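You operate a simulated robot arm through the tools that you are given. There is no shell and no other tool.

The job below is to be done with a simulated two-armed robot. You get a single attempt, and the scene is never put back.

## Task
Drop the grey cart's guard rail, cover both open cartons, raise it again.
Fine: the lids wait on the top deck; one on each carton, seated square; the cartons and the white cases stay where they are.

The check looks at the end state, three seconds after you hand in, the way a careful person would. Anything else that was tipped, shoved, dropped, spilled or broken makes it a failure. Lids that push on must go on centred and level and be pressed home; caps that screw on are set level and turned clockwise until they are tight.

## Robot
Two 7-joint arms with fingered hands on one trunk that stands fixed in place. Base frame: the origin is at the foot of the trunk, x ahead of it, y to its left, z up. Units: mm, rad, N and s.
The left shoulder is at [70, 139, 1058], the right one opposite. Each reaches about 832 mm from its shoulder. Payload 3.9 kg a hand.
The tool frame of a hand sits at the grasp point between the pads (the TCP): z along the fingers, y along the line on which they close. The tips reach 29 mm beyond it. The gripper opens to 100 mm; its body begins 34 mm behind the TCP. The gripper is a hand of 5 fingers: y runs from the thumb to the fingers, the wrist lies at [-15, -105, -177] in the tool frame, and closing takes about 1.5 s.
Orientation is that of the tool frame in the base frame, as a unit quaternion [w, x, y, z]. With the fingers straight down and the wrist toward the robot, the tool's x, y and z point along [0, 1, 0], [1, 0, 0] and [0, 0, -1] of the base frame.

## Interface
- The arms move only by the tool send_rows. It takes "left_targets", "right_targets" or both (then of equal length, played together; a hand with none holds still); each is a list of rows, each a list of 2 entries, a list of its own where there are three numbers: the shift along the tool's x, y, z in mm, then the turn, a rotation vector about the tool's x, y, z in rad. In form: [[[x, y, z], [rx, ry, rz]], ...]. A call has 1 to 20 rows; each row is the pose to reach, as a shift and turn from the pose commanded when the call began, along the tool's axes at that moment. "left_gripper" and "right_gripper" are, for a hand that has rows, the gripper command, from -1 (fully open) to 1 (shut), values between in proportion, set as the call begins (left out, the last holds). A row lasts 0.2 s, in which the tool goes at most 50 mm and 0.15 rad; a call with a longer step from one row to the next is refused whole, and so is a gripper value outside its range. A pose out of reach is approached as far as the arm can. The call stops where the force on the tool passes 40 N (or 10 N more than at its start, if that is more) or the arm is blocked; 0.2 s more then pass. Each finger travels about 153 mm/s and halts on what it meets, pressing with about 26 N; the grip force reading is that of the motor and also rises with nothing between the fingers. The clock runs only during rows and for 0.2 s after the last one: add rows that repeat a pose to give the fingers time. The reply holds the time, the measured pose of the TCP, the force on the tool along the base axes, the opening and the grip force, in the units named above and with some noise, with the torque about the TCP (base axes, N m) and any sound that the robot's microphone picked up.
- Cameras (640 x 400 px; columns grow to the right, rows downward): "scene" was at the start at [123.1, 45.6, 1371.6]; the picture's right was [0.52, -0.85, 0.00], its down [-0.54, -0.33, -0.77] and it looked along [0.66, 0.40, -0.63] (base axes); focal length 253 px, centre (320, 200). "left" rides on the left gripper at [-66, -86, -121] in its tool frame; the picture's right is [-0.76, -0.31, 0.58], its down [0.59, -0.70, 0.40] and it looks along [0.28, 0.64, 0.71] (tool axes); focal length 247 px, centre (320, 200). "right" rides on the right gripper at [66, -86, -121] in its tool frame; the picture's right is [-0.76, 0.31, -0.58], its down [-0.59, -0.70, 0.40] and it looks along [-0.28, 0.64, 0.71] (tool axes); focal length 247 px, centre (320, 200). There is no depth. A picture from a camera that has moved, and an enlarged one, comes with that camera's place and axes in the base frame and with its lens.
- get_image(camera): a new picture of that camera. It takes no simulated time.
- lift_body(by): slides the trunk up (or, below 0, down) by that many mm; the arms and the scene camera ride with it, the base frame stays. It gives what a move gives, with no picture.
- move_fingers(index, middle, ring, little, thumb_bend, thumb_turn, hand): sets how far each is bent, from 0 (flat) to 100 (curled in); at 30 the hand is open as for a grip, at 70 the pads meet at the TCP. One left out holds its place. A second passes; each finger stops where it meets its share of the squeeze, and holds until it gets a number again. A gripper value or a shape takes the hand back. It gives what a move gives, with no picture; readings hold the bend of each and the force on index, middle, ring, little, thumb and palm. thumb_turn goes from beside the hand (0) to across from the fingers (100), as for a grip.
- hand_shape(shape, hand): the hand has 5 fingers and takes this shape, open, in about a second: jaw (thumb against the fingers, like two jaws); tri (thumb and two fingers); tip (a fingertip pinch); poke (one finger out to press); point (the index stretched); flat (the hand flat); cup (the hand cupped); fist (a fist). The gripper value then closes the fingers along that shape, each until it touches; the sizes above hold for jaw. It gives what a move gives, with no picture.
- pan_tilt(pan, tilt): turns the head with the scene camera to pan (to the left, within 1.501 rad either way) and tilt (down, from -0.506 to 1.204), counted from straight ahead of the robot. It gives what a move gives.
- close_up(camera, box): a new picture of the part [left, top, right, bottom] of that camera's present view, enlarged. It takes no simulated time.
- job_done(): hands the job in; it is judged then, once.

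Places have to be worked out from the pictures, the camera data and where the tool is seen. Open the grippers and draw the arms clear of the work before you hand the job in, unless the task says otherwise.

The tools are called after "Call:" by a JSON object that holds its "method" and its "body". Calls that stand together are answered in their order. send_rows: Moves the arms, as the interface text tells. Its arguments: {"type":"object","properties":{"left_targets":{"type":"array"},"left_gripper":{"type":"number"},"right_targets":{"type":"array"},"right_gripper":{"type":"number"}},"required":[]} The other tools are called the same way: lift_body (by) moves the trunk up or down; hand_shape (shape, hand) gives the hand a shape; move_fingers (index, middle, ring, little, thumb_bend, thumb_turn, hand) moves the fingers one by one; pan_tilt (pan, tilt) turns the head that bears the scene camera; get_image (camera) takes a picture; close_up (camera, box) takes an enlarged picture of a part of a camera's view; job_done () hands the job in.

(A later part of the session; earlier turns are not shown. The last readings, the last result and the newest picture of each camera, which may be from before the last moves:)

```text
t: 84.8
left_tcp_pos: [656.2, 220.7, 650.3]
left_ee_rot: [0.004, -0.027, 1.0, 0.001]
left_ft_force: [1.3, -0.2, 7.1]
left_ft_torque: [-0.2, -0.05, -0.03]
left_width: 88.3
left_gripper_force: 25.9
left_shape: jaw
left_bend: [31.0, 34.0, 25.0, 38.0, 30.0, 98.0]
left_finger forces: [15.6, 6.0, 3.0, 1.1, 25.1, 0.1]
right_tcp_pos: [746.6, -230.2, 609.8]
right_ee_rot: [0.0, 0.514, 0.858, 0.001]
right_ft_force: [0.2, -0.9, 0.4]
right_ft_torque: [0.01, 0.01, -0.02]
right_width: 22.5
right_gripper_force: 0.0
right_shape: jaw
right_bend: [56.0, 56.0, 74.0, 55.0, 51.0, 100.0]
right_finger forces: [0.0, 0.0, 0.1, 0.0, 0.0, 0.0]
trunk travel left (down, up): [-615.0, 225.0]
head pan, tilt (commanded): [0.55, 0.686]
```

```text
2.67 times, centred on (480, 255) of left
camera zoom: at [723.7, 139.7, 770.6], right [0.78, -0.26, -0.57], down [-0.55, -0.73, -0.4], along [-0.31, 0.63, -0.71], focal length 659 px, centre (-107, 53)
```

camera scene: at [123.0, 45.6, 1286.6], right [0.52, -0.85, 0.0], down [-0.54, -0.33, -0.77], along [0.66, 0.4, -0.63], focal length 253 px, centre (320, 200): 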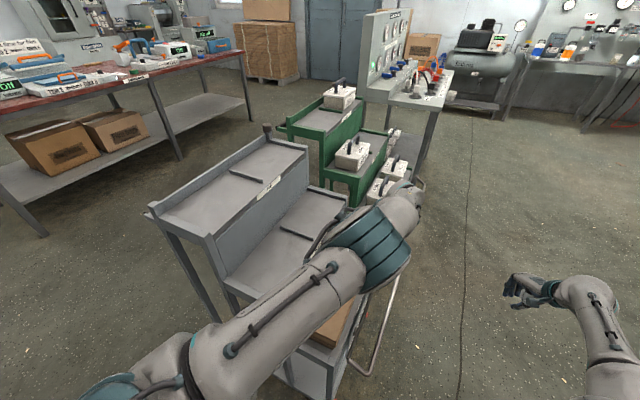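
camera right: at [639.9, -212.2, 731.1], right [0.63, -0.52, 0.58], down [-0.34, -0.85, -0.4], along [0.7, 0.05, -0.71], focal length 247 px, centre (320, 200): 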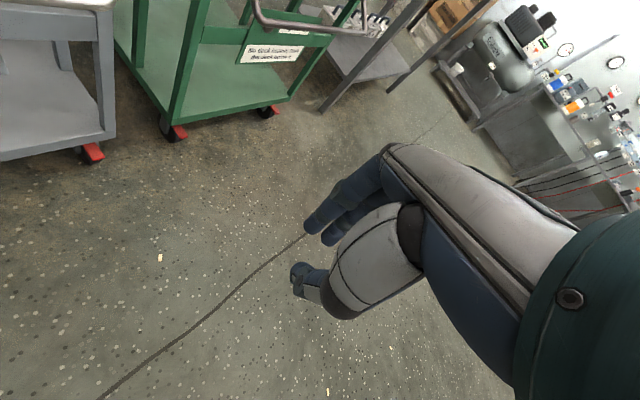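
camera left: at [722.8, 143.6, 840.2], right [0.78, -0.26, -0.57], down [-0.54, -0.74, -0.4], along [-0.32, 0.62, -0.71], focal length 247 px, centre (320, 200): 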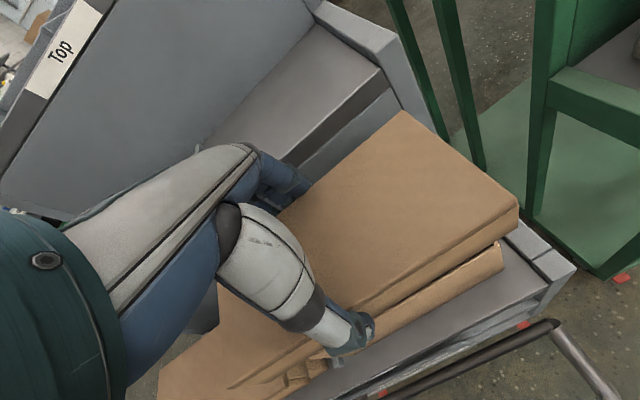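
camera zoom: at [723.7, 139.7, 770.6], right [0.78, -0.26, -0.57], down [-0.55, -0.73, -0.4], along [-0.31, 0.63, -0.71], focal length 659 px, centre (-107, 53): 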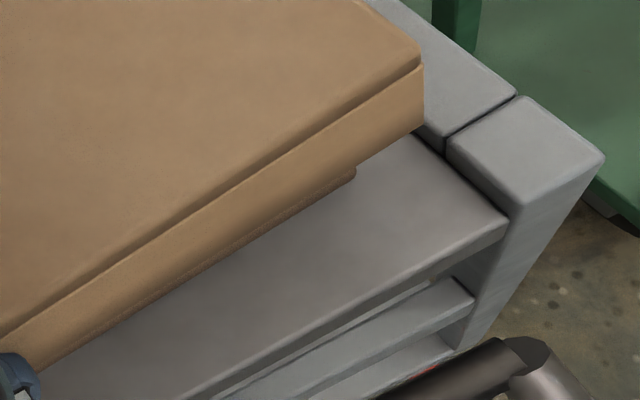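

Contact is starting at TCP z≈650 (7 N), as expected for the slab meeting the rim. I press a little further to seat it on both rims.

Call:
{"method": "send_rows", "body": {"left_targets": [[[0, 0, 1], [0, 0, 0]], [[0, 0, 2], [0, 0, 0]], [[0, 0, 2], [0, 0, 0]]]}}

Call:
{"method": "close_up", "body": {"camera": "left", "box": [390, 160, 570, 310]}}

```text
t: 85.6
left_tcp_pos: [654.2, 222.0, 648.5]
left_ee_rot: [0.003, -0.027, 1.0, 0.0]
left_ft_force: [0.6, 0.2, 15.6]
left_ft_torque: [-0.21, 0.04, 0.01]
left_width: 88.3
left_gripper_force: 25.8
left_shape: jaw
left_bend: [31.0, 34.0, 25.0, 38.0, 30.0, 98.0]
left_finger forces: [16.5, 6.2, 3.0, 1.4, 25.8, 0.0]
right_tcp_pos: [744.8, -230.8, 611.3]
right_ee_rot: [0.0, 0.514, 0.858, 0.0]
right_ft_force: [0.4, 0.1, -1.1]
right_ft_torque: [0.03, 0.03, 0.0]
right_width: 22.3
right_gripper_force: 0.0
right_shape: jaw
right_bend: [56.0, 56.0, 74.0, 55.0, 51.0, 100.0]
right_finger forces: [0.0, 0.0, 0.0, 0.0, 0.0, 0.1]
trunk travel left (down, up): [-615.0, 225.0]
head pan, tilt (commanded): [0.55, 0.686]
```

```text
2.67 times, centred on (480, 235) of left
camera zoom: at [723.4, 139.6, 770.1], right [0.78, -0.26, -0.57], down [-0.55, -0.73, -0.4], along [-0.31, 0.63, -0.71], focal length 659 px, centre (-107, 107)
```

zoom: 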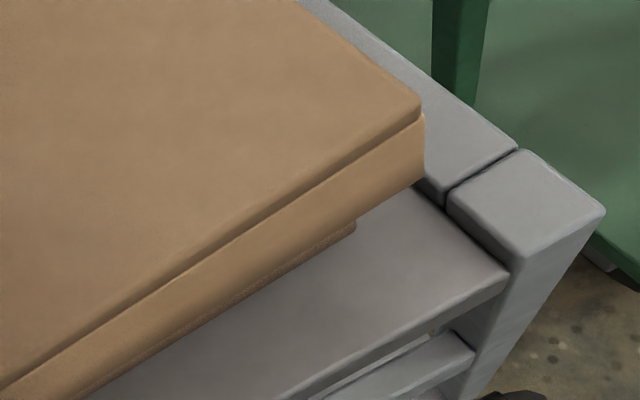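

Seated with balanced contact (15.6 N). I ease off the preload by 1.5 mm, then open the hand slightly.

Call:
{"method": "send_rows", "body": {"left_targets": [[[0, 0, -1.5], [0, 0, 0]], [[0, 0, -1.5], [0, 0, 0]]]}}

Call:
{"method": "send_rows", "body": {"left_targets": [[[0, 0, 0], [0, 0, 0]], [[0, 0, 0], [0, 0, 0]], [[0, 0, 0], [0, 0, 0]]], "left_gripper": -0.9}}

Call:
{"method": "close_up", "body": {"camera": "left", "box": [390, 160, 570, 310]}}

Call:
{"method": "get_image", "body": {"camera": "left"}}

```text
t: 86.2
left_tcp_pos: [654.3, 222.8, 649.6]
left_ee_rot: [0.003, -0.028, 1.0, 0.001]
left_ft_force: [3.1, -0.2, 12.9]
left_ft_torque: [-0.17, -0.06, -0.06]
left_width: 87.9
left_gripper_force: 25.8
left_shape: jaw
left_bend: [31.0, 33.0, 25.0, 38.0, 30.0, 98.0]
left_finger forces: [16.3, 6.3, 3.1, 1.2, 25.8, 0.0]
right_tcp_pos: [746.8, -230.1, 610.6]
right_ee_rot: [-0.001, 0.514, 0.858, 0.0]
right_ft_force: [0.7, 1.5, 0.8]
right_ft_torque: [-0.01, -0.01, 0.01]
right_width: 22.3
right_gripper_force: 0.0
right_shape: jaw
right_bend: [56.0, 56.0, 74.0, 55.0, 51.0, 100.0]
right_finger forces: [0.0, 0.1, 0.0, 0.0, 0.1, 0.0]
trunk travel left (down, up): [-615.0, 225.0]
head pan, tilt (commanded): [0.55, 0.686]
```

```text
t: 87.0
left_tcp_pos: [654.7, 223.1, 646.4]
left_ee_rot: [0.001, -0.028, 1.0, 0.0]
left_ft_force: [-0.4, 0.2, 0.7]
left_ft_torque: [0.04, 0.01, 0.01]
left_width: 96.5
left_gripper_force: 0.0
left_shape: jaw
left_bend: [30.0, 31.0, 27.0, 32.0, 30.0, 98.0]
left_finger forces: [1.7, 0.0, 0.1, 0.1, 1.2, 0.0]
right_tcp_pos: [747.1, -229.4, 609.8]
right_ee_rot: [-0.001, 0.514, 0.858, 0.0]
right_ft_force: [0.7, 0.1, 0.5]
right_ft_torque: [0.01, -0.01, 0.0]
right_width: 22.3
right_gripper_force: 0.2
right_shape: jaw
right_bend: [56.0, 56.0, 74.0, 55.0, 51.0, 100.0]
right_finger forces: [0.0, 0.0, 0.0, 0.1, 0.1, 0.0]
trunk travel left (down, up): [-615.0, 225.0]
head pan, tilt (commanded): [0.55, 0.686]
```

```text
2.67 times, centred on (480, 235) of left
camera zoom: at [723.9, 140.2, 767.5], right [0.77, -0.26, -0.58], down [-0.55, -0.73, -0.4], along [-0.32, 0.62, -0.71], focal length 659 px, centre (-107, 107)
```

zoom: 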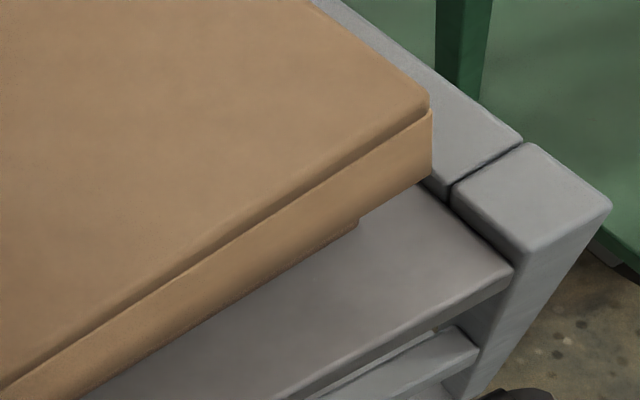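

```text
taken
camera left: at [723.9, 140.2, 767.5], right [0.77, -0.26, -0.58], down [-0.55, -0.73, -0.4], along [-0.32, 0.62, -0.71], focal length 247 px, centre (320, 200)
```

left: 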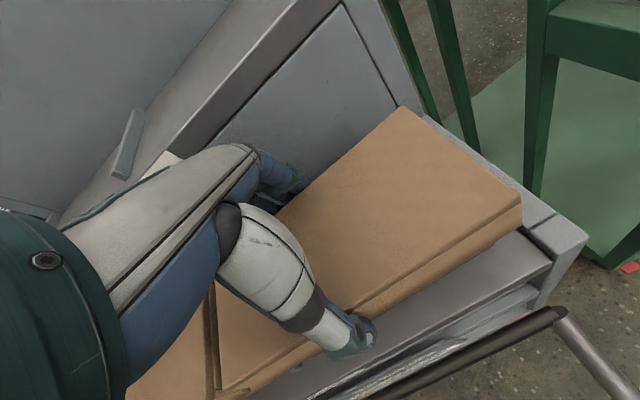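

Released almost completely and overhang is still even (10.6 far, 9.7 right). I open a bit more on both sides and lift straight up.

Call:
{"method": "move_fingers", "body": {"hand": "left", "index": 26, "middle": 26, "ring": 24, "little": 26, "thumb_bend": 26}}

Call:
{"method": "send_rows", "body": {"left_targets": [[[0, 0, -5], [0, 0, 0]], [[0, 0, -12], [0, 0, 0]], [[0, 0, -25], [0, 0, 0]], [[0, 0, -45], [0, 0, 0]], [[0, 0, -70], [0, 0, 0]], [[0, 10, -95], [0, 0, 0]], [[0, 30, -110], [0, 0, 0]], [[0, 60, -120], [0, 0, 0]], [[0, 90, -125], [0, 0, 0]], [[0, 90, -125], [0, 0, 0]]]}}

Call:
{"method": "get_image", "body": {"camera": "left"}}

Call:
{"method": "get_image", "body": {"camera": "scene"}}

```text
t: 88.0
left_tcp_pos: [655.3, 223.2, 646.3]
left_ee_rot: [0.002, -0.028, 1.0, 0.001]
left_ft_force: [-0.6, -0.1, -0.3]
left_ft_torque: [0.02, -0.01, 0.0]
left_width: 105.5
left_gripper_force: 0.0
left_shape: fingers
left_bend: [26.0, 26.0, 24.0, 26.0, 26.0, 98.0]
left_finger forces: [0.0, 0.1, 0.0, 0.1, 0.1, 0.1]
right_tcp_pos: [746.2, -230.0, 609.7]
right_ee_rot: [0.0, 0.514, 0.858, 0.0]
right_ft_force: [-0.6, -0.2, -0.7]
right_ft_torque: [-0.01, -0.01, 0.03]
right_width: 22.1
right_gripper_force: 0.0
right_shape: jaw
right_bend: [56.0, 56.0, 74.0, 55.0, 51.0, 100.0]
right_finger forces: [0.0, 0.1, 0.0, 0.1, 0.0, 0.0]
trunk travel left (down, up): [-615.0, 225.0]
head pan, tilt (commanded): [0.55, 0.686]
```

```text
t: 90.2
left_tcp_pos: [649.8, 311.0, 773.5]
left_ee_rot: [0.001, -0.029, 1.0, 0.001]
left_ft_force: [-0.5, -0.2, -0.5]
left_ft_torque: [0.0, 0.0, 0.01]
left_width: 105.7
left_gripper_force: 0.0
left_shape: fingers
left_bend: [26.0, 26.0, 24.0, 26.0, 26.0, 98.0]
left_finger forces: [0.0, 0.0, 0.0, 0.0, 0.1, 0.0]
right_tcp_pos: [747.1, -229.8, 609.5]
right_ee_rot: [-0.001, 0.514, 0.858, 0.0]
right_ft_force: [-0.1, 0.4, -0.4]
right_ft_torque: [0.0, 0.0, -0.02]
right_width: 22.4
right_gripper_force: 0.0
right_shape: jaw
right_bend: [56.0, 56.0, 74.0, 55.0, 51.0, 100.0]
right_finger forces: [0.0, 0.0, 0.1, 0.0, 0.0, 0.1]
trunk travel left (down, up): [-615.0, 225.0]
head pan, tilt (commanded): [0.55, 0.686]
```

```text
taken
camera left: at [718.6, 229.7, 894.7], right [0.78, -0.26, -0.57], down [-0.55, -0.73, -0.4], along [-0.32, 0.63, -0.71], focal length 247 px, centre (320, 200)
```

left: 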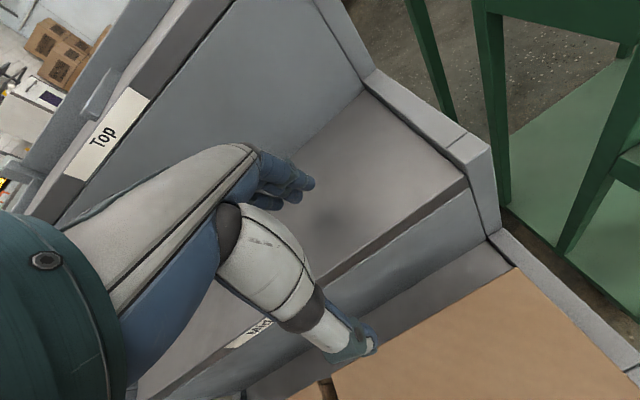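

```text
taken
camera scene: at [123.1, 45.3, 1286.6], right [0.52, -0.85, 0.0], down [-0.54, -0.33, -0.77], along [0.66, 0.4, -0.63], focal length 253 px, centre (320, 200)
```

scene: 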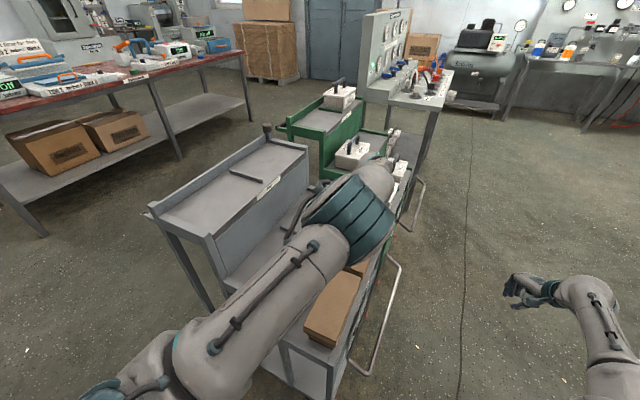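

Lid 2 is on. I retract the left arm upward and over the middle deck toward the left so I can inspect everything.

Call:
{"method": "send_rows", "body": {"left_targets": [[[10, 10, -35], [0, 0, 0]], [[20, 20, -75], [0, 0, 0]], [[35, 30, -115], [0, 0, 0]], [[55, 50, -155], [0, 0, 0]], [[75, 90, -190], [0, 0, 0]], [[95, 130, -215], [0, 0, 0]], [[115, 165, -240], [0, 0, 0]], [[130, 190, -265], [0, 0, 0]], [[130, 190, -265], [0, 0, 0]]]}}

Call:
{"method": "get_image", "body": {"camera": "scene"}}

Call:
{"method": "get_image", "body": {"camera": "left"}}

```text
refused: row 5 steps farther than a row can; nothing moved
```

```text
taken
camera scene: at [123.1, 45.3, 1286.6], right [0.52, -0.85, 0.0], down [-0.54, -0.33, -0.77], along [0.66, 0.4, -0.63], focal length 253 px, centre (320, 200)
```

scene: 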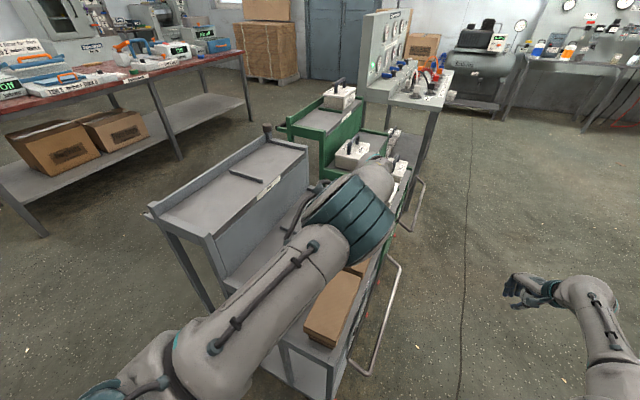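

```text
taken
camera left: at [718.6, 229.7, 894.7], right [0.78, -0.26, -0.57], down [-0.55, -0.73, -0.4], along [-0.32, 0.63, -0.71], focal length 247 px, centre (320, 200)
```

left: 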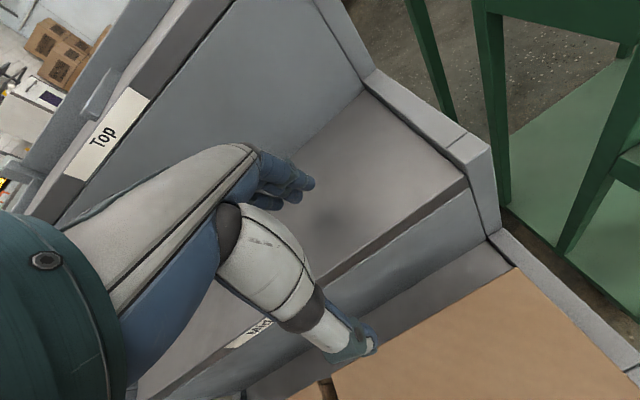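

One step was too long; I resend the retreat with shorter steps.

Call:
{"method": "send_rows", "body": {"left_targets": [[[8, 5, -33], [0, 0, 0]], [[16, 10, -66], [0, 0, 0]], [[24, 15, -100], [0, 0, 0]], [[32, 20, -135], [0, 0, 0]], [[43, 35, -165], [0, 0, 0]], [[54, 60, -190], [0, 0, 0]], [[66, 90, -210], [0, 0, 0]], [[80, 120, -230], [0, 0, 0]], [[92, 150, -250], [0, 0, 0]], [[105, 180, -270], [0, 0, 0]], [[105, 180, -270], [0, 0, 0]]]}}

Call:
{"method": "get_image", "body": {"camera": "scene"}}

Call:
{"method": "get_image", "body": {"camera": "left"}}

```text
t: 92.6
left_tcp_pos: [533.6, 484.9, 1042.8]
left_ee_rot: [0.002, -0.027, 1.0, 0.0]
left_ft_force: [0.3, 0.0, 0.7]
left_ft_torque: [-0.01, -0.01, 0.01]
left_width: 105.8
left_gripper_force: 0.0
left_shape: fingers
left_bend: [26.0, 26.0, 24.0, 26.0, 26.0, 98.0]
left_finger forces: [0.0, 0.1, 0.0, 0.1, 0.0, 0.0]
right_tcp_pos: [747.4, -230.8, 608.5]
right_ee_rot: [-0.001, 0.514, 0.857, 0.0]
right_ft_force: [0.0, -0.2, -1.7]
right_ft_torque: [0.02, 0.02, -0.02]
right_width: 22.4
right_gripper_force: 0.1
right_shape: jaw
right_bend: [56.0, 56.0, 74.0, 55.0, 51.0, 100.0]
right_finger forces: [0.1, 0.0, 0.1, 0.1, 0.1, 0.1]
trunk travel left (down, up): [-615.0, 225.0]
head pan, tilt (commanded): [0.55, 0.686]
```

```text
taken
camera scene: at [123.6, 45.1, 1286.5], right [0.52, -0.85, 0.0], down [-0.54, -0.33, -0.77], along [0.66, 0.4, -0.63], focal length 253 px, centre (320, 200)
```

scene: 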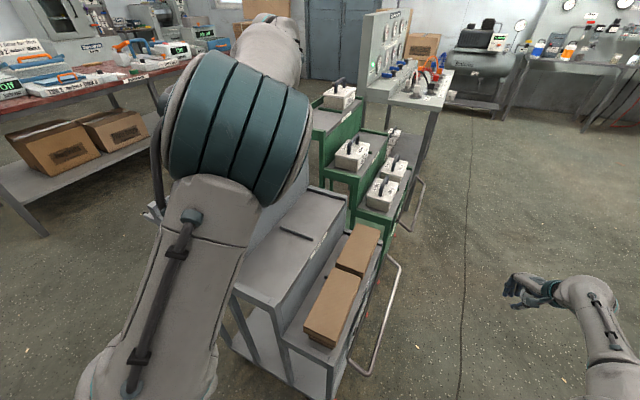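

```text
taken
camera left: at [602.4, 402.6, 1163.6], right [0.77, -0.26, -0.58], down [-0.55, -0.73, -0.4], along [-0.32, 0.63, -0.71], focal length 247 px, centre (320, 200)
```

left: 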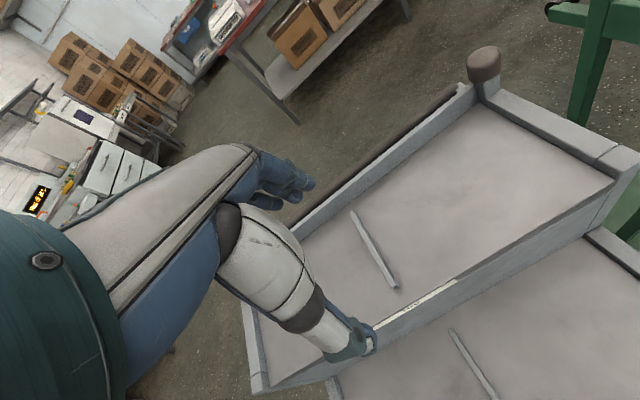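

Both cartons carry lids and the scene camera has a clear view. I zoom in to check how each lid sits.

Call:
{"method": "close_up", "body": {"camera": "scene", "box": [290, 215, 410, 360]}}

Call:
{"method": "close_up", "body": {"camera": "scene", "box": [325, 215, 385, 285]}}

Call:
{"method": "close_up", "body": {"camera": "scene", "box": [295, 290, 375, 360]}}

```text
2.76 times, centred on (350, 288) of scene
camera zoom: at [123.6, 45.1, 1286.5], right [0.52, -0.85, 0.0], down [-0.54, -0.33, -0.77], along [0.66, 0.4, -0.63], focal length 697 px, centre (237, -41)
```

zoom: 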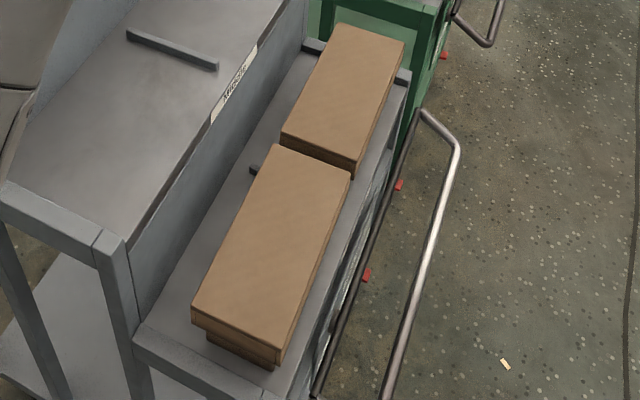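

```text
5.71 times, centred on (355, 250) of scene
camera zoom: at [123.6, 45.1, 1286.5], right [0.52, -0.85, 0.0], down [-0.54, -0.33, -0.77], along [0.66, 0.4, -0.63], focal length 1445 px, centre (120, -86)
```

zoom: 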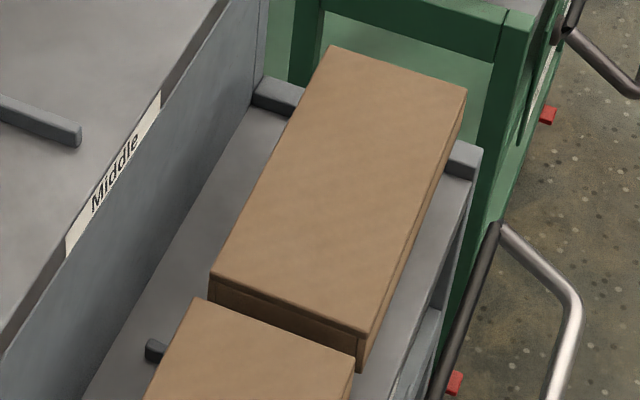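

```text
5.71 times, centred on (335, 325) of scene
camera zoom: at [123.6, 45.1, 1286.5], right [0.52, -0.85, 0.0], down [-0.54, -0.33, -0.77], along [0.66, 0.4, -0.63], focal length 1445 px, centre (234, -514)
```

zoom: 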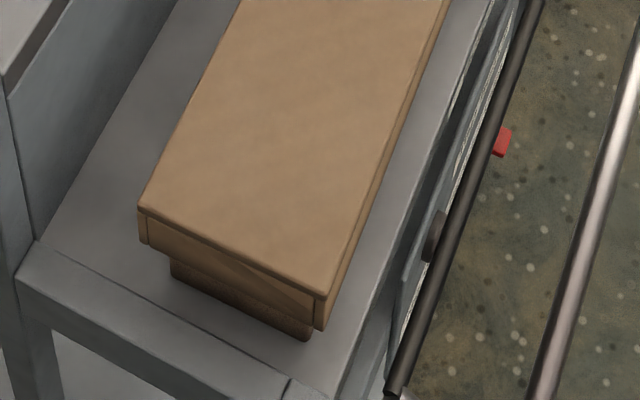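

Lid 1 is centred within a millimetre, and lid 2 looks flat and square. Next is raising the rail: I bring the right hand back in closer to the robot in its natural yaw.

Call:
{"method": "send_rows", "body": {"right_targets": [[[30.9, -18.8, -10], [0, 0, 0]], [[61.7, -37.7, -20], [0, 0, 0]], [[92.6, -56.5, -30], [0, 0, 0]], [[123.5, -75.3, -40], [0, 0, 0]], [[154.3, -94.2, -50], [0, 0, 0]], [[185.2, -113, -60], [0, 0, 0]], [[185.2, -113, -60], [0, 0, 0]]]}}

Call:
{"method": "get_image", "body": {"camera": "right"}}

Call:
{"method": "get_image", "body": {"camera": "scene"}}

```text
t: 94.2
left_tcp_pos: [531.8, 485.7, 1043.5]
left_ee_rot: [0.002, -0.028, 1.0, 0.0]
left_ft_force: [-0.2, -0.1, -0.2]
left_ft_torque: [0.01, 0.01, 0.0]
left_width: 105.6
left_gripper_force: 0.1
left_shape: fingers
left_bend: [26.0, 26.0, 24.0, 26.0, 26.0, 98.0]
left_finger forces: [0.0, 0.0, 0.0, 0.0, 0.1, 0.0]
right_tcp_pos: [561.3, -119.1, 670.1]
right_ee_rot: [-0.001, 0.515, 0.857, 0.0]
right_ft_force: [-0.2, -0.4, -0.5]
right_ft_torque: [0.0, 0.0, -0.01]
right_width: 22.7
right_gripper_force: 0.1
right_shape: jaw
right_bend: [55.0, 56.0, 74.0, 55.0, 50.0, 100.0]
right_finger forces: [0.1, 0.1, 0.1, 0.1, 0.0, 0.0]
right hand out of reach, approached as far as the arm can: row 1
trunk travel left (down, up): [-615.0, 225.0]
head pan, tilt (commanded): [0.55, 0.686]
```

```text
taken
camera right: at [454.2, -101.8, 791.1], right [0.63, -0.52, 0.58], down [-0.34, -0.85, -0.4], along [0.7, 0.05, -0.71], focal length 247 px, centre (320, 200)
```

right: 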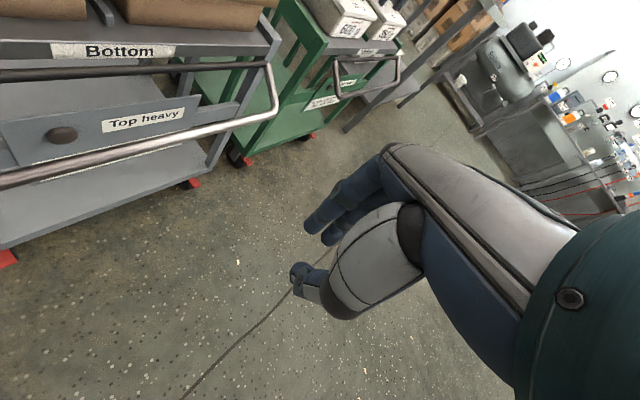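

```text
taken
camera scene: at [123.4, 45.1, 1286.5], right [0.52, -0.85, 0.0], down [-0.54, -0.33, -0.77], along [0.66, 0.4, -0.63], focal length 253 px, centre (320, 200)
```

scene: 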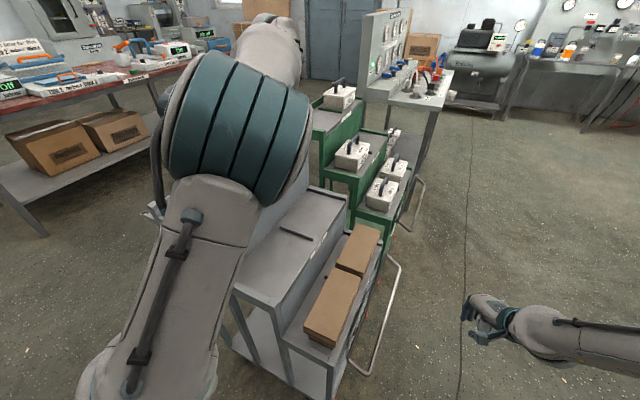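

The right arm is back to a comfortable pose. With lids on, finger knuckles have only a few millimetres beside the upright bar, so I'll grip the bar with the hand tilted about 20° so the knuckles stay above the lids. I raise the parked left hand a bit and lower the trunk 100 mm for reach.

Call:
{"method": "send_rows", "body": {"left_targets": [[[0, 0, -30], [0, 0, 0]], [[0, 0, -60], [0, 0, 0]], [[0, 0, -90], [0, 0, 0]], [[0, 0, -90], [0, 0, 0]]], "right_targets": [[[0, 0, -30], [0, 0, 0]], [[0, 0, -60], [0, 0, 0]], [[0, 0, -90], [0, 0, 0]], [[0, 0, -90], [0, 0, 0]]]}}

Call:
{"method": "lift_body", "body": {"by": -100}}

Call:
{"method": "get_image", "body": {"camera": "right"}}

```text
t: 95.2
left_tcp_pos: [534.9, 485.7, 1131.4]
left_ee_rot: [0.001, -0.028, 1.0, 0.0]
left_ft_force: [0.4, 0.3, -0.5]
left_ft_torque: [0.01, 0.01, -0.03]
left_width: 105.8
left_gripper_force: 0.1
left_shape: fingers
left_bend: [26.0, 26.0, 24.0, 26.0, 26.0, 98.0]
left_finger forces: [0.0, 0.1, 0.1, 0.0, 0.0, 0.0]
right_tcp_pos: [561.9, -119.7, 758.0]
right_ee_rot: [-0.001, 0.514, 0.858, 0.0]
right_ft_force: [0.7, 0.4, -0.4]
right_ft_torque: [-0.01, -0.01, 0.01]
right_width: 22.3
right_gripper_force: 0.1
right_shape: jaw
right_bend: [55.0, 56.0, 74.0, 55.0, 50.0, 100.0]
right_finger forces: [0.0, 0.0, 0.0, 0.0, 0.1, 0.1]
trunk travel left (down, up): [-615.0, 225.0]
head pan, tilt (commanded): [0.55, 0.686]
```

```text
t: 96.6
left_tcp_pos: [534.3, 487.6, 1032.2]
left_ee_rot: [0.002, -0.028, 1.0, 0.0]
left_ft_force: [0.9, 0.7, -0.5]
left_ft_torque: [0.0, -0.01, -0.04]
left_width: 105.6
left_gripper_force: 0.1
left_shape: fingers
left_bend: [26.0, 26.0, 24.0, 26.0, 26.0, 98.0]
left_finger forces: [0.1, 0.1, 0.1, 0.0, 0.0, 0.0]
right_tcp_pos: [559.4, -120.0, 659.2]
right_ee_rot: [-0.001, 0.514, 0.858, -0.001]
right_ft_force: [0.4, 0.5, -0.6]
right_ft_torque: [-0.01, 0.0, -0.02]
right_width: 22.1
right_gripper_force: 0.2
right_shape: jaw
right_bend: [55.0, 56.0, 74.0, 55.0, 50.0, 100.0]
right_finger forces: [0.0, 0.1, 0.1, 0.1, 0.0, 0.0]
trunk travel left (down, up): [-515.0, 325.0]
head pan, tilt (commanded): [0.55, 0.686]
```

```text
taken
camera right: at [453.1, -102.3, 780.8], right [0.63, -0.52, 0.58], down [-0.34, -0.85, -0.4], along [0.7, 0.05, -0.71], focal length 247 px, centre (320, 200)
```

right: 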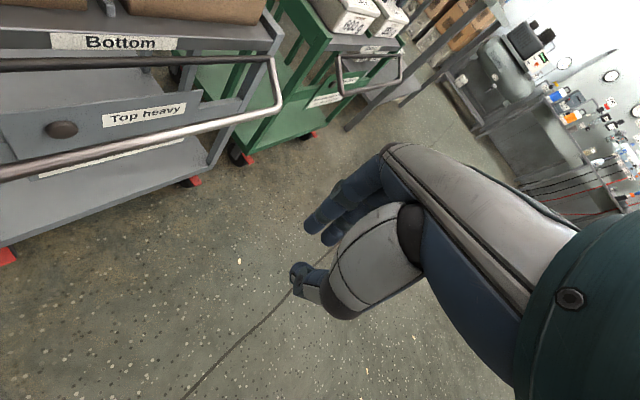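

I turn the right hand to face the cart (yaw 97°) above and in front of the lowered rail.

Call:
{"method": "send_rows", "body": {"right_targets": [[[14.1, 6.6, -4], [0, 0, -0.133]], [[28.2, 13.3, -8], [0, 0, -0.267]], [[42.3, 19.9, -12], [0, 0, -0.4]], [[56.4, 26.6, -16], [0, 0, -0.533]], [[70.4, 33.2, -20], [0, 0, -0.667]], [[84.5, 39.9, -24], [0, 0, -0.8]], [[98.6, 46.5, -28], [0, 0, -0.933]], [[112.7, 53.2, -32], [0, 0, -1.067]], [[126.8, 59.8, -36], [0, 0, -1.2]], [[126.8, 59.8, -36], [0, 0, -1.2]]]}}

Call:
{"method": "get_image", "body": {"camera": "right"}}

Call:
{"method": "get_image", "body": {"camera": "scene"}}

```text
t: 98.8
left_tcp_pos: [532.9, 486.3, 1033.0]
left_ee_rot: [0.001, -0.027, 1.0, 0.0]
left_ft_force: [0.1, 0.4, -0.7]
left_ft_torque: [-0.04, 0.03, 0.03]
left_width: 105.7
left_gripper_force: 0.0
left_shape: fingers
left_bend: [26.0, 26.0, 24.0, 26.0, 26.0, 98.0]
left_finger forces: [0.1, 0.0, 0.0, 0.0, 0.0, 0.0]
right_tcp_pos: [553.7, 21.0, 696.4]
right_ee_rot: [0.0, -0.06, 0.998, 0.0]
right_ft_force: [-0.4, 0.3, 0.6]
right_ft_torque: [0.01, -0.01, -0.02]
right_width: 22.3
right_gripper_force: 0.0
right_shape: jaw
right_bend: [55.0, 56.0, 74.0, 55.0, 50.0, 100.0]
right_finger forces: [0.1, 0.1, 0.1, 0.0, 0.0, 0.0]
trunk travel left (down, up): [-515.0, 325.0]
head pan, tilt (commanded): [0.55, 0.686]
```

```text
taken
camera right: at [498.1, -71.7, 817.0], right [0.72, 0.4, 0.58], down [0.67, -0.63, -0.4], along [0.2, 0.67, -0.71], focal length 247 px, centre (320, 200)
```

right: 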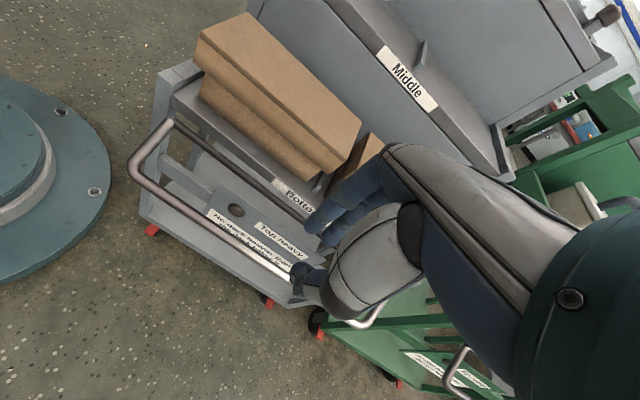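

```text
taken
camera scene: at [123.0, 45.3, 1186.6], right [0.52, -0.85, 0.0], down [-0.54, -0.33, -0.77], along [0.66, 0.4, -0.63], focal length 253 px, centre (320, 200)
```

scene: 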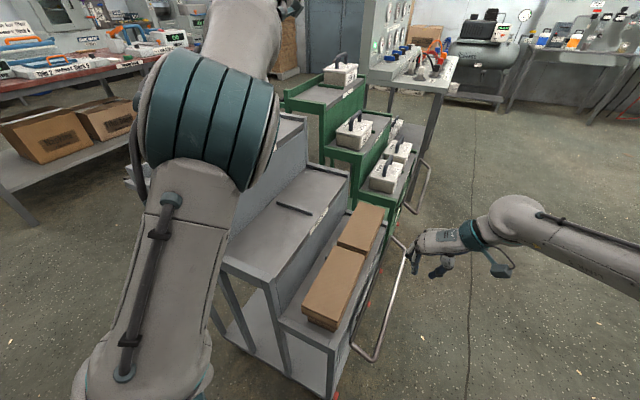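

The pose is reached cleanly. I zoom in to locate the hanging bar and hinge rod precisely and to view the lids' fronts.

Call:
{"method": "close_up", "body": {"camera": "right", "box": [120, 110, 320, 290]}}

Call:
{"method": "close_up", "body": {"camera": "right", "box": [260, 180, 400, 340]}}

Call:
{"method": "close_up", "body": {"camera": "right", "box": [180, 0, 400, 200]}}

```text
2.22 times, centred on (220, 200) of right
camera zoom: at [498.1, -71.7, 817.0], right [0.72, 0.4, 0.58], down [0.67, -0.63, -0.4], along [0.2, 0.67, -0.71], focal length 549 px, centre (542, 200)
```

zoom: 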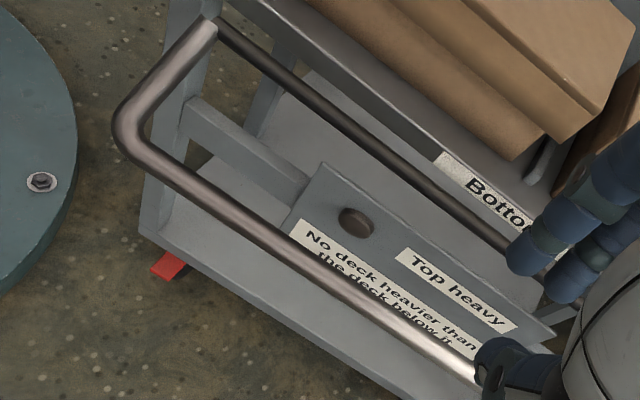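

```text
2.50 times, centred on (330, 260) of right
camera zoom: at [498.1, -71.7, 817.0], right [0.72, 0.4, 0.58], down [0.67, -0.63, -0.4], along [0.2, 0.67, -0.71], focal length 617 px, centre (295, 50)
```

zoom: 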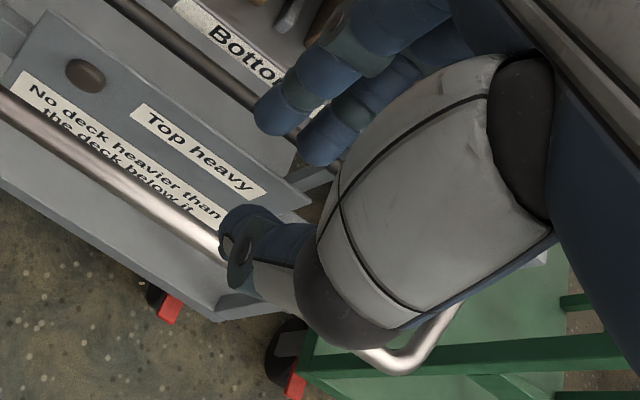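

```text
2.00 times, centred on (290, 100) of right
camera zoom: at [498.1, -71.7, 817.0], right [0.72, 0.4, 0.58], down [0.67, -0.63, -0.4], along [0.2, 0.67, -0.71], focal length 494 px, centre (380, 400)
```

zoom: 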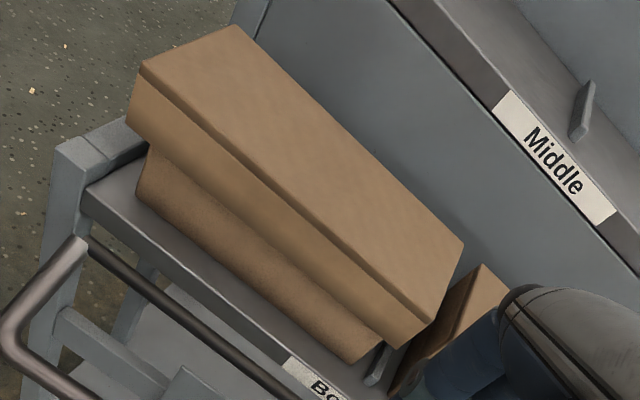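

The bar hangs near n≈−4 mm, z≈516 in cart coordinates (about y≈65 at x≈546), the rod at z≈560. I tilt the hand 22° so the fingers point down and toward the cart.

Call:
{"method": "send_rows", "body": {"right_targets": [[[0, 0, 0], [-0.13, 0, 0]], [[0, 0, 0], [-0.26, 0, 0]], [[0, 0, 0], [-0.38, 0, 0]], [[0, 0, 0], [-0.38, 0, 0]]], "right_gripper": 0.45}}

Call:
{"method": "get_image", "body": {"camera": "right"}}

```text
t: 99.8
left_tcp_pos: [533.3, 486.9, 1031.5]
left_ee_rot: [0.002, -0.028, 1.0, 0.0]
left_ft_force: [0.4, -0.2, 0.1]
left_ft_torque: [0.0, 0.0, 0.0]
left_width: 105.7
left_gripper_force: 0.0
left_shape: fingers
left_bend: [26.0, 26.0, 24.0, 26.0, 26.0, 98.0]
left_finger forces: [0.1, 0.0, 0.1, 0.0, 0.0, 0.0]
right_tcp_pos: [554.3, 20.6, 694.9]
right_ee_rot: [-0.013, -0.058, 0.98, 0.189]
right_ft_force: [0.4, 0.5, -0.3]
right_ft_torque: [-0.01, -0.01, 0.01]
right_width: 27.1
right_gripper_force: 0.1
right_shape: jaw
right_bend: [52.0, 53.0, 74.0, 54.0, 48.0, 100.0]
right_finger forces: [0.1, 0.0, 0.0, 0.0, 0.0, 0.0]
trunk travel left (down, up): [-515.0, 325.0]
head pan, tilt (commanded): [0.55, 0.686]
```

```text
taken
camera right: at [502.8, -110.7, 776.6], right [0.74, 0.16, 0.65], down [0.64, -0.43, -0.63], along [0.18, 0.89, -0.42], focal length 247 px, centre (320, 200)
```

right: 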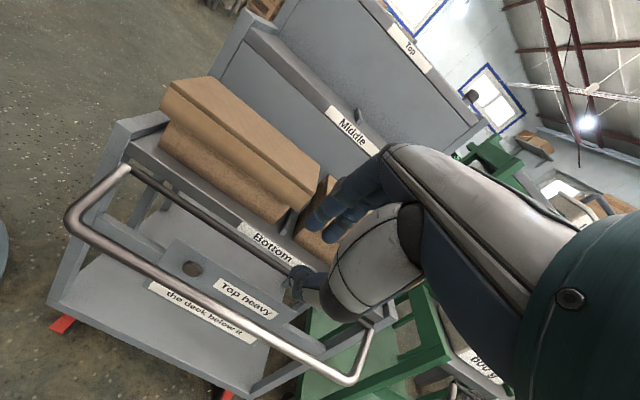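

The tilt is in place. I bring the jaw along its pointing direction to about 70 mm short of the bar.

Call:
{"method": "send_rows", "body": {"right_targets": [[[0.4, -4.3, 24], [0, 0, 0]], [[0.9, -8.7, 48], [0, 0, 0]], [[1.3, -13, 72], [0, 0, 0]], [[1.8, -17.4, 96], [0, 0, 0]], [[2.2, -21.7, 119.5], [0, 0, 0]], [[2.2, -21.7, 119.5], [0, 0, 0]]]}}

Call:
{"method": "get_image", "body": {"camera": "right"}}

Call:
{"method": "close_up", "body": {"camera": "right", "box": [220, 160, 400, 340]}}

Call:
{"method": "close_up", "body": {"camera": "scene", "box": [340, 190, 460, 300]}}

```text
t: 101.2
left_tcp_pos: [533.3, 487.5, 1032.7]
left_ee_rot: [0.002, -0.028, 1.0, 0.0]
left_ft_force: [0.7, 1.0, 0.1]
left_ft_torque: [-0.01, -0.04, 0.0]
left_width: 105.6
left_gripper_force: 0.0
left_shape: fingers
left_bend: [26.0, 26.0, 24.0, 26.0, 26.0, 98.0]
left_finger forces: [0.0, 0.0, 0.0, 0.1, 0.0, 0.0]
right_tcp_pos: [547.3, 45.5, 574.6]
right_ee_rot: [-0.012, -0.059, 0.98, 0.189]
right_ft_force: [-0.2, 0.9, 1.0]
right_ft_torque: [-0.01, -0.02, -0.04]
right_width: 27.0
right_gripper_force: 0.1
right_shape: jaw
right_bend: [52.0, 53.0, 74.0, 54.0, 48.0, 100.0]
right_finger forces: [0.0, 0.0, 0.0, 0.0, 0.1, 0.1]
trunk travel left (down, up): [-515.0, 325.0]
head pan, tilt (commanded): [0.55, 0.686]
```

```text
taken
camera right: at [497.0, -86.5, 656.4], right [0.74, 0.16, 0.65], down [0.64, -0.43, -0.63], along [0.18, 0.89, -0.42], focal length 247 px, centre (320, 200)
```

right: 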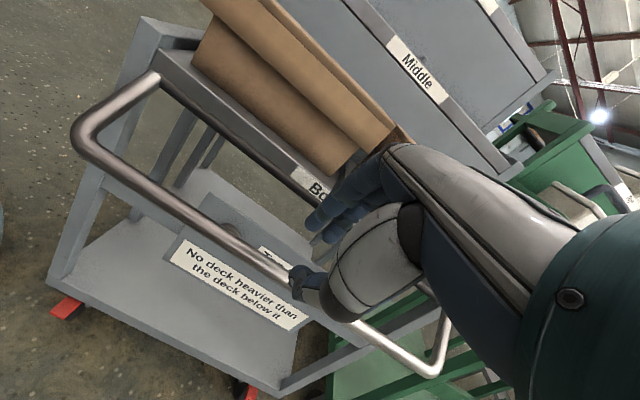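

```text
2.22 times, centred on (310, 250) of right
camera zoom: at [497.0, -86.5, 656.4], right [0.74, 0.16, 0.65], down [0.64, -0.43, -0.63], along [0.18, 0.89, -0.42], focal length 549 px, centre (342, 89)
```

zoom: 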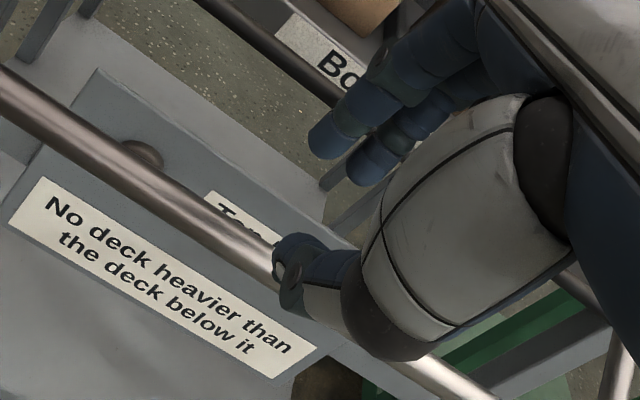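

```text
3.64 times, centred on (400, 245) of scene
camera zoom: at [122.9, 45.6, 1186.6], right [0.52, -0.85, 0.0], down [-0.54, -0.33, -0.77], along [0.66, 0.4, -0.63], focal length 919 px, centre (29, 36)
```

zoom: 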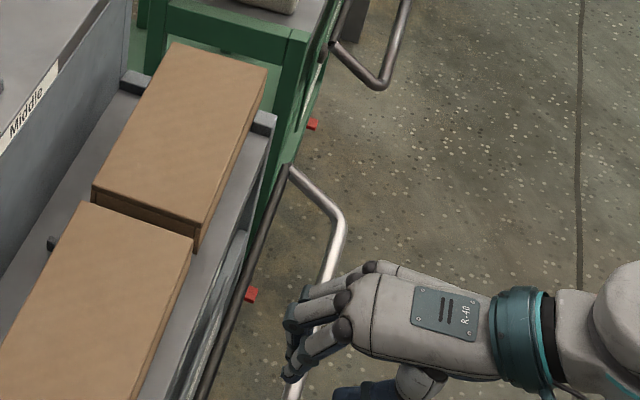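

The bar is lined up with the jaw opening (about 4 mm to the thumb side, where the opening's centre lies). I advance 55 mm along the pointing direction and check.

Call:
{"method": "send_rows", "body": {"right_targets": [[[0, 0, 15], [0, 0, 0]], [[0, 0, 30], [0, 0, 0]], [[0, 0, 43], [0, 0, 0]], [[0, 0, 55], [0, 0, 0]], [[0, 0, 55], [0, 0, 0]]]}}

Call:
{"method": "close_up", "body": {"camera": "right", "box": [220, 160, 400, 340]}}

Call:
{"method": "close_up", "body": {"camera": "scene", "box": [350, 210, 440, 300]}}

```text
t: 102.4
left_tcp_pos: [533.6, 486.3, 1032.2]
left_ee_rot: [0.001, -0.028, 1.0, 0.0]
left_ft_force: [-0.3, 0.2, 0.2]
left_ft_torque: [-0.01, 0.0, -0.01]
left_width: 105.7
left_gripper_force: 0.1
left_shape: fingers
left_bend: [26.0, 26.0, 24.0, 26.0, 26.0, 98.0]
left_finger forces: [0.0, 0.0, 0.0, 0.1, 0.0, 0.0]
right_tcp_pos: [545.2, 64.8, 525.7]
right_ee_rot: [-0.011, -0.059, 0.98, 0.189]
right_ft_force: [0.8, 0.1, 0.1]
right_ft_torque: [0.02, -0.02, -0.01]
right_width: 27.3
right_gripper_force: 0.0
right_shape: jaw
right_bend: [52.0, 53.0, 74.0, 54.0, 48.0, 100.0]
right_finger forces: [0.1, 0.0, 0.1, 0.0, 0.0, 0.1]
trunk travel left (down, up): [-515.0, 325.0]
head pan, tilt (commanded): [0.55, 0.686]
```

```text
2.22 times, centred on (310, 250) of right
camera zoom: at [494.3, -66.3, 606.6], right [0.74, 0.16, 0.65], down [0.64, -0.43, -0.63], along [0.18, 0.89, -0.42], focal length 549 px, centre (342, 89)
```

zoom: 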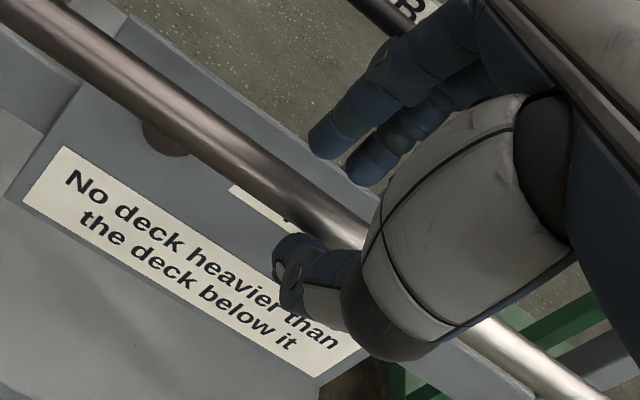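

```text
4.44 times, centred on (395, 255) of scene
camera zoom: at [123.0, 45.6, 1186.6], right [0.52, -0.85, 0.0], down [-0.54, -0.33, -0.77], along [0.66, 0.4, -0.63], focal length 1124 px, centre (-13, -44)
```

zoom: 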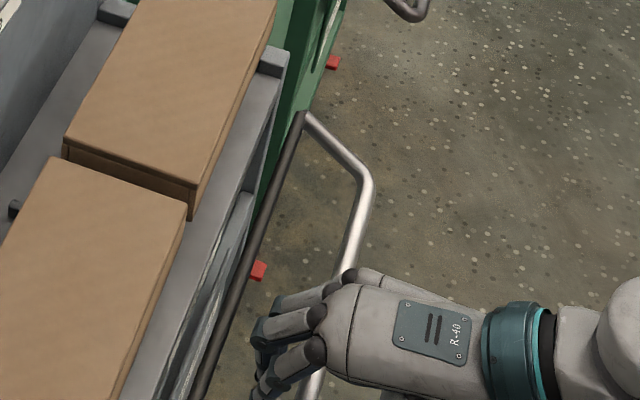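

The bar runs cleanly between thumb and fingers. I advance the remaining 24 mm and close the jaw around it.

Call:
{"method": "send_rows", "body": {"right_targets": [[[0, 0, 8], [0, 0, 0]], [[0, 0, 16], [0, 0, 0]], [[0, 0, 24], [0, 0, 0]], [[0, 0, 24], [0, 0, 0]]]}}

Call:
{"method": "send_rows", "body": {"right_targets": [[[0, 0, 0], [0, 0, 0]], [[0, 0, 0], [0, 0, 0]], [[0, 0, 0], [0, 0, 0]], [[0, 0, 0], [0, 0, 0]], [[0, 0, 0], [0, 0, 0]]], "right_gripper": 0.9}}

Call:
{"method": "close_up", "body": {"camera": "right", "box": [220, 160, 400, 340]}}

Call:
{"method": "close_up", "body": {"camera": "scene", "box": [350, 210, 440, 300]}}

```text
t: 103.4
left_tcp_pos: [533.6, 487.4, 1031.9]
left_ee_rot: [0.002, -0.028, 1.0, 0.0]
left_ft_force: [0.0, 0.4, 0.7]
left_ft_torque: [-0.01, -0.01, -0.02]
left_width: 105.7
left_gripper_force: 0.1
left_shape: fingers
left_bend: [26.0, 26.0, 24.0, 26.0, 26.0, 98.0]
left_finger forces: [0.0, 0.0, 0.0, 0.1, 0.0, 0.1]
right_tcp_pos: [544.5, 74.5, 503.4]
right_ee_rot: [-0.011, -0.058, 0.98, 0.189]
right_ft_force: [0.6, 0.2, 0.1]
right_ft_torque: [0.03, -0.01, 0.0]
right_width: 27.1
right_gripper_force: 0.0
right_shape: jaw
right_bend: [52.0, 53.0, 74.0, 54.0, 48.0, 100.0]
right_finger forces: [0.1, 0.1, 0.0, 0.0, 0.0, 0.0]
trunk travel left (down, up): [-515.0, 325.0]
head pan, tilt (commanded): [0.55, 0.686]
```

```text
t: 104.6
left_tcp_pos: [533.3, 487.4, 1031.9]
left_ee_rot: [0.001, -0.029, 1.0, 0.0]
left_ft_force: [-0.3, -0.4, -0.1]
left_ft_torque: [0.02, 0.0, 0.02]
left_width: 105.8
left_gripper_force: 0.1
left_shape: fingers
left_bend: [26.0, 26.0, 24.0, 26.0, 26.0, 98.0]
left_finger forces: [0.0, 0.1, 0.1, 0.1, 0.0, 0.0]
right_tcp_pos: [544.4, 73.8, 503.0]
right_ee_rot: [-0.012, -0.058, 0.98, 0.188]
right_ft_force: [0.2, 0.8, 0.0]
right_ft_torque: [0.0, -0.01, -0.01]
right_width: 5.4
right_gripper_force: 0.0
right_shape: jaw
right_bend: [68.0, 66.0, 71.0, 65.0, 71.0, 100.0]
right_finger forces: [0.0, 0.0, 0.0, 0.1, 0.0, 0.1]
trunk travel left (down, up): [-515.0, 325.0]
head pan, tilt (commanded): [0.55, 0.686]
```

```text
2.22 times, centred on (310, 250) of right
camera zoom: at [493.6, -57.9, 583.6], right [0.74, 0.16, 0.65], down [0.64, -0.43, -0.63], along [0.18, 0.89, -0.42], focal length 549 px, centre (342, 89)
```

zoom: 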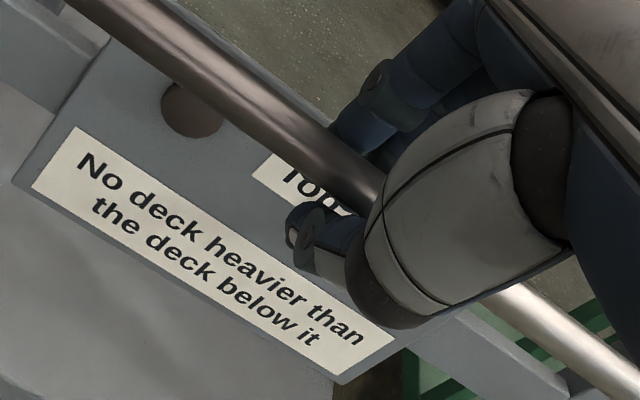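

```text
4.44 times, centred on (395, 255) of scene
camera zoom: at [123.1, 45.6, 1186.6], right [0.52, -0.85, 0.0], down [-0.54, -0.33, -0.77], along [0.66, 0.4, -0.63], focal length 1124 px, centre (-13, -44)
```

zoom: 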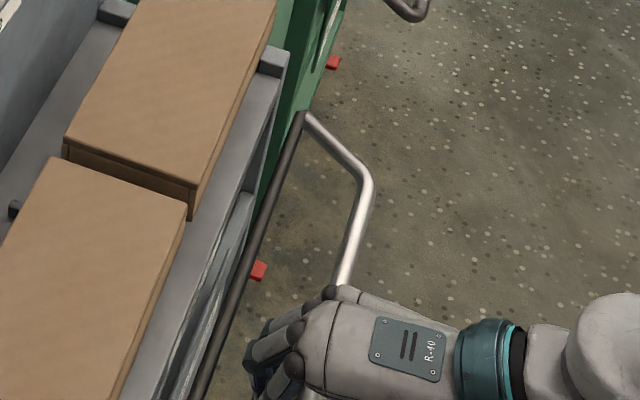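

The bar is caged in the closed hand. I raise it along the arc around the hinge rod, first to a bit above horizontal.

Call:
{"method": "send_rows", "body": {"right_targets": [[[0, -2.4, -8.8], [0, 0, 0]], [[0, -4.8, -17.6], [0, 0, 0]], [[0, -5.2, -27.4], [0, 0, 0]], [[0, -5, -37.2], [0, 0, 0]], [[0, -3, -46.8], [0, 0, 0]], [[0, -0.1, -56.2], [0, 0, 0]], [[0, 4.2, -65], [0, 0, 0]], [[0, 9.4, -73.2], [0, 0, 0]], [[0, 9.4, -73.2], [0, 0, 0]]]}}

Call:
{"method": "get_image", "body": {"camera": "right"}}

Call:
{"method": "close_up", "body": {"camera": "scene", "box": [330, 190, 450, 300]}}

```text
t: 106.6
left_tcp_pos: [534.3, 485.6, 1032.2]
left_ee_rot: [0.003, -0.027, 1.0, 0.001]
left_ft_force: [-0.1, -0.9, -0.6]
left_ft_torque: [0.02, 0.04, 0.02]
left_width: 105.6
left_gripper_force: 0.1
left_shape: fingers
left_bend: [26.0, 26.0, 24.0, 26.0, 26.0, 98.0]
left_finger forces: [0.0, 0.0, 0.0, 0.0, 0.0, 0.0]
right_tcp_pos: [546.1, 53.4, 574.1]
right_ee_rot: [-0.012, -0.058, 0.98, 0.188]
right_ft_force: [-0.6, -6.5, -1.6]
right_ft_torque: [-0.16, 0.01, -0.01]
right_width: 5.9
right_gripper_force: 0.0
right_shape: jaw
right_bend: [68.0, 66.0, 71.0, 65.0, 67.0, 100.0]
right_finger forces: [0.1, 0.0, 0.0, 0.0, 6.0, 0.1]
trunk travel left (down, up): [-515.0, 325.0]
head pan, tilt (commanded): [0.55, 0.686]
```

```text
taken
camera right: at [495.9, -78.0, 654.4], right [0.74, 0.16, 0.65], down [0.64, -0.43, -0.63], along [0.18, 0.89, -0.42], focal length 247 px, centre (320, 200)
```

right: 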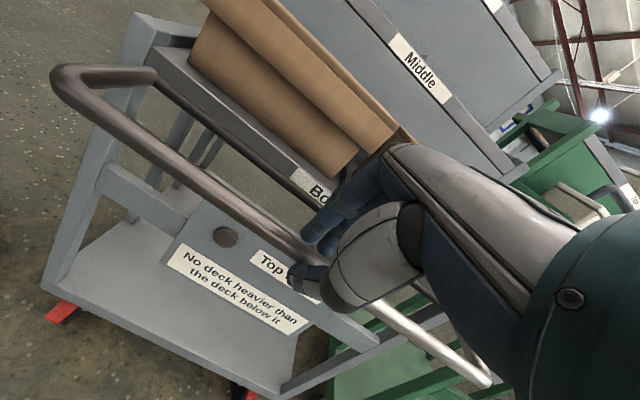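

```text
3.64 times, centred on (390, 245) of scene
camera zoom: at [123.4, 45.0, 1186.6], right [0.52, -0.85, 0.0], down [-0.54, -0.33, -0.77], along [0.66, 0.4, -0.63], focal length 919 px, centre (66, 36)
```

zoom: 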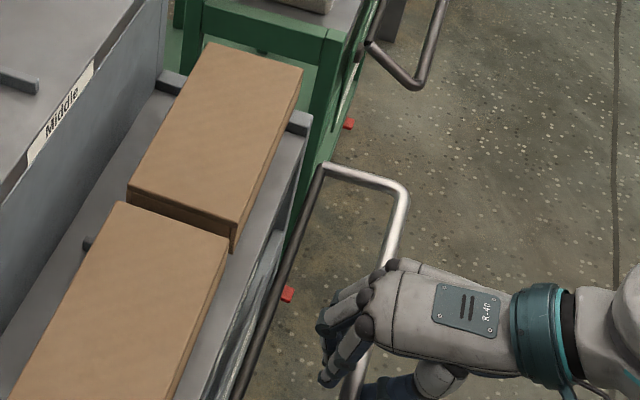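

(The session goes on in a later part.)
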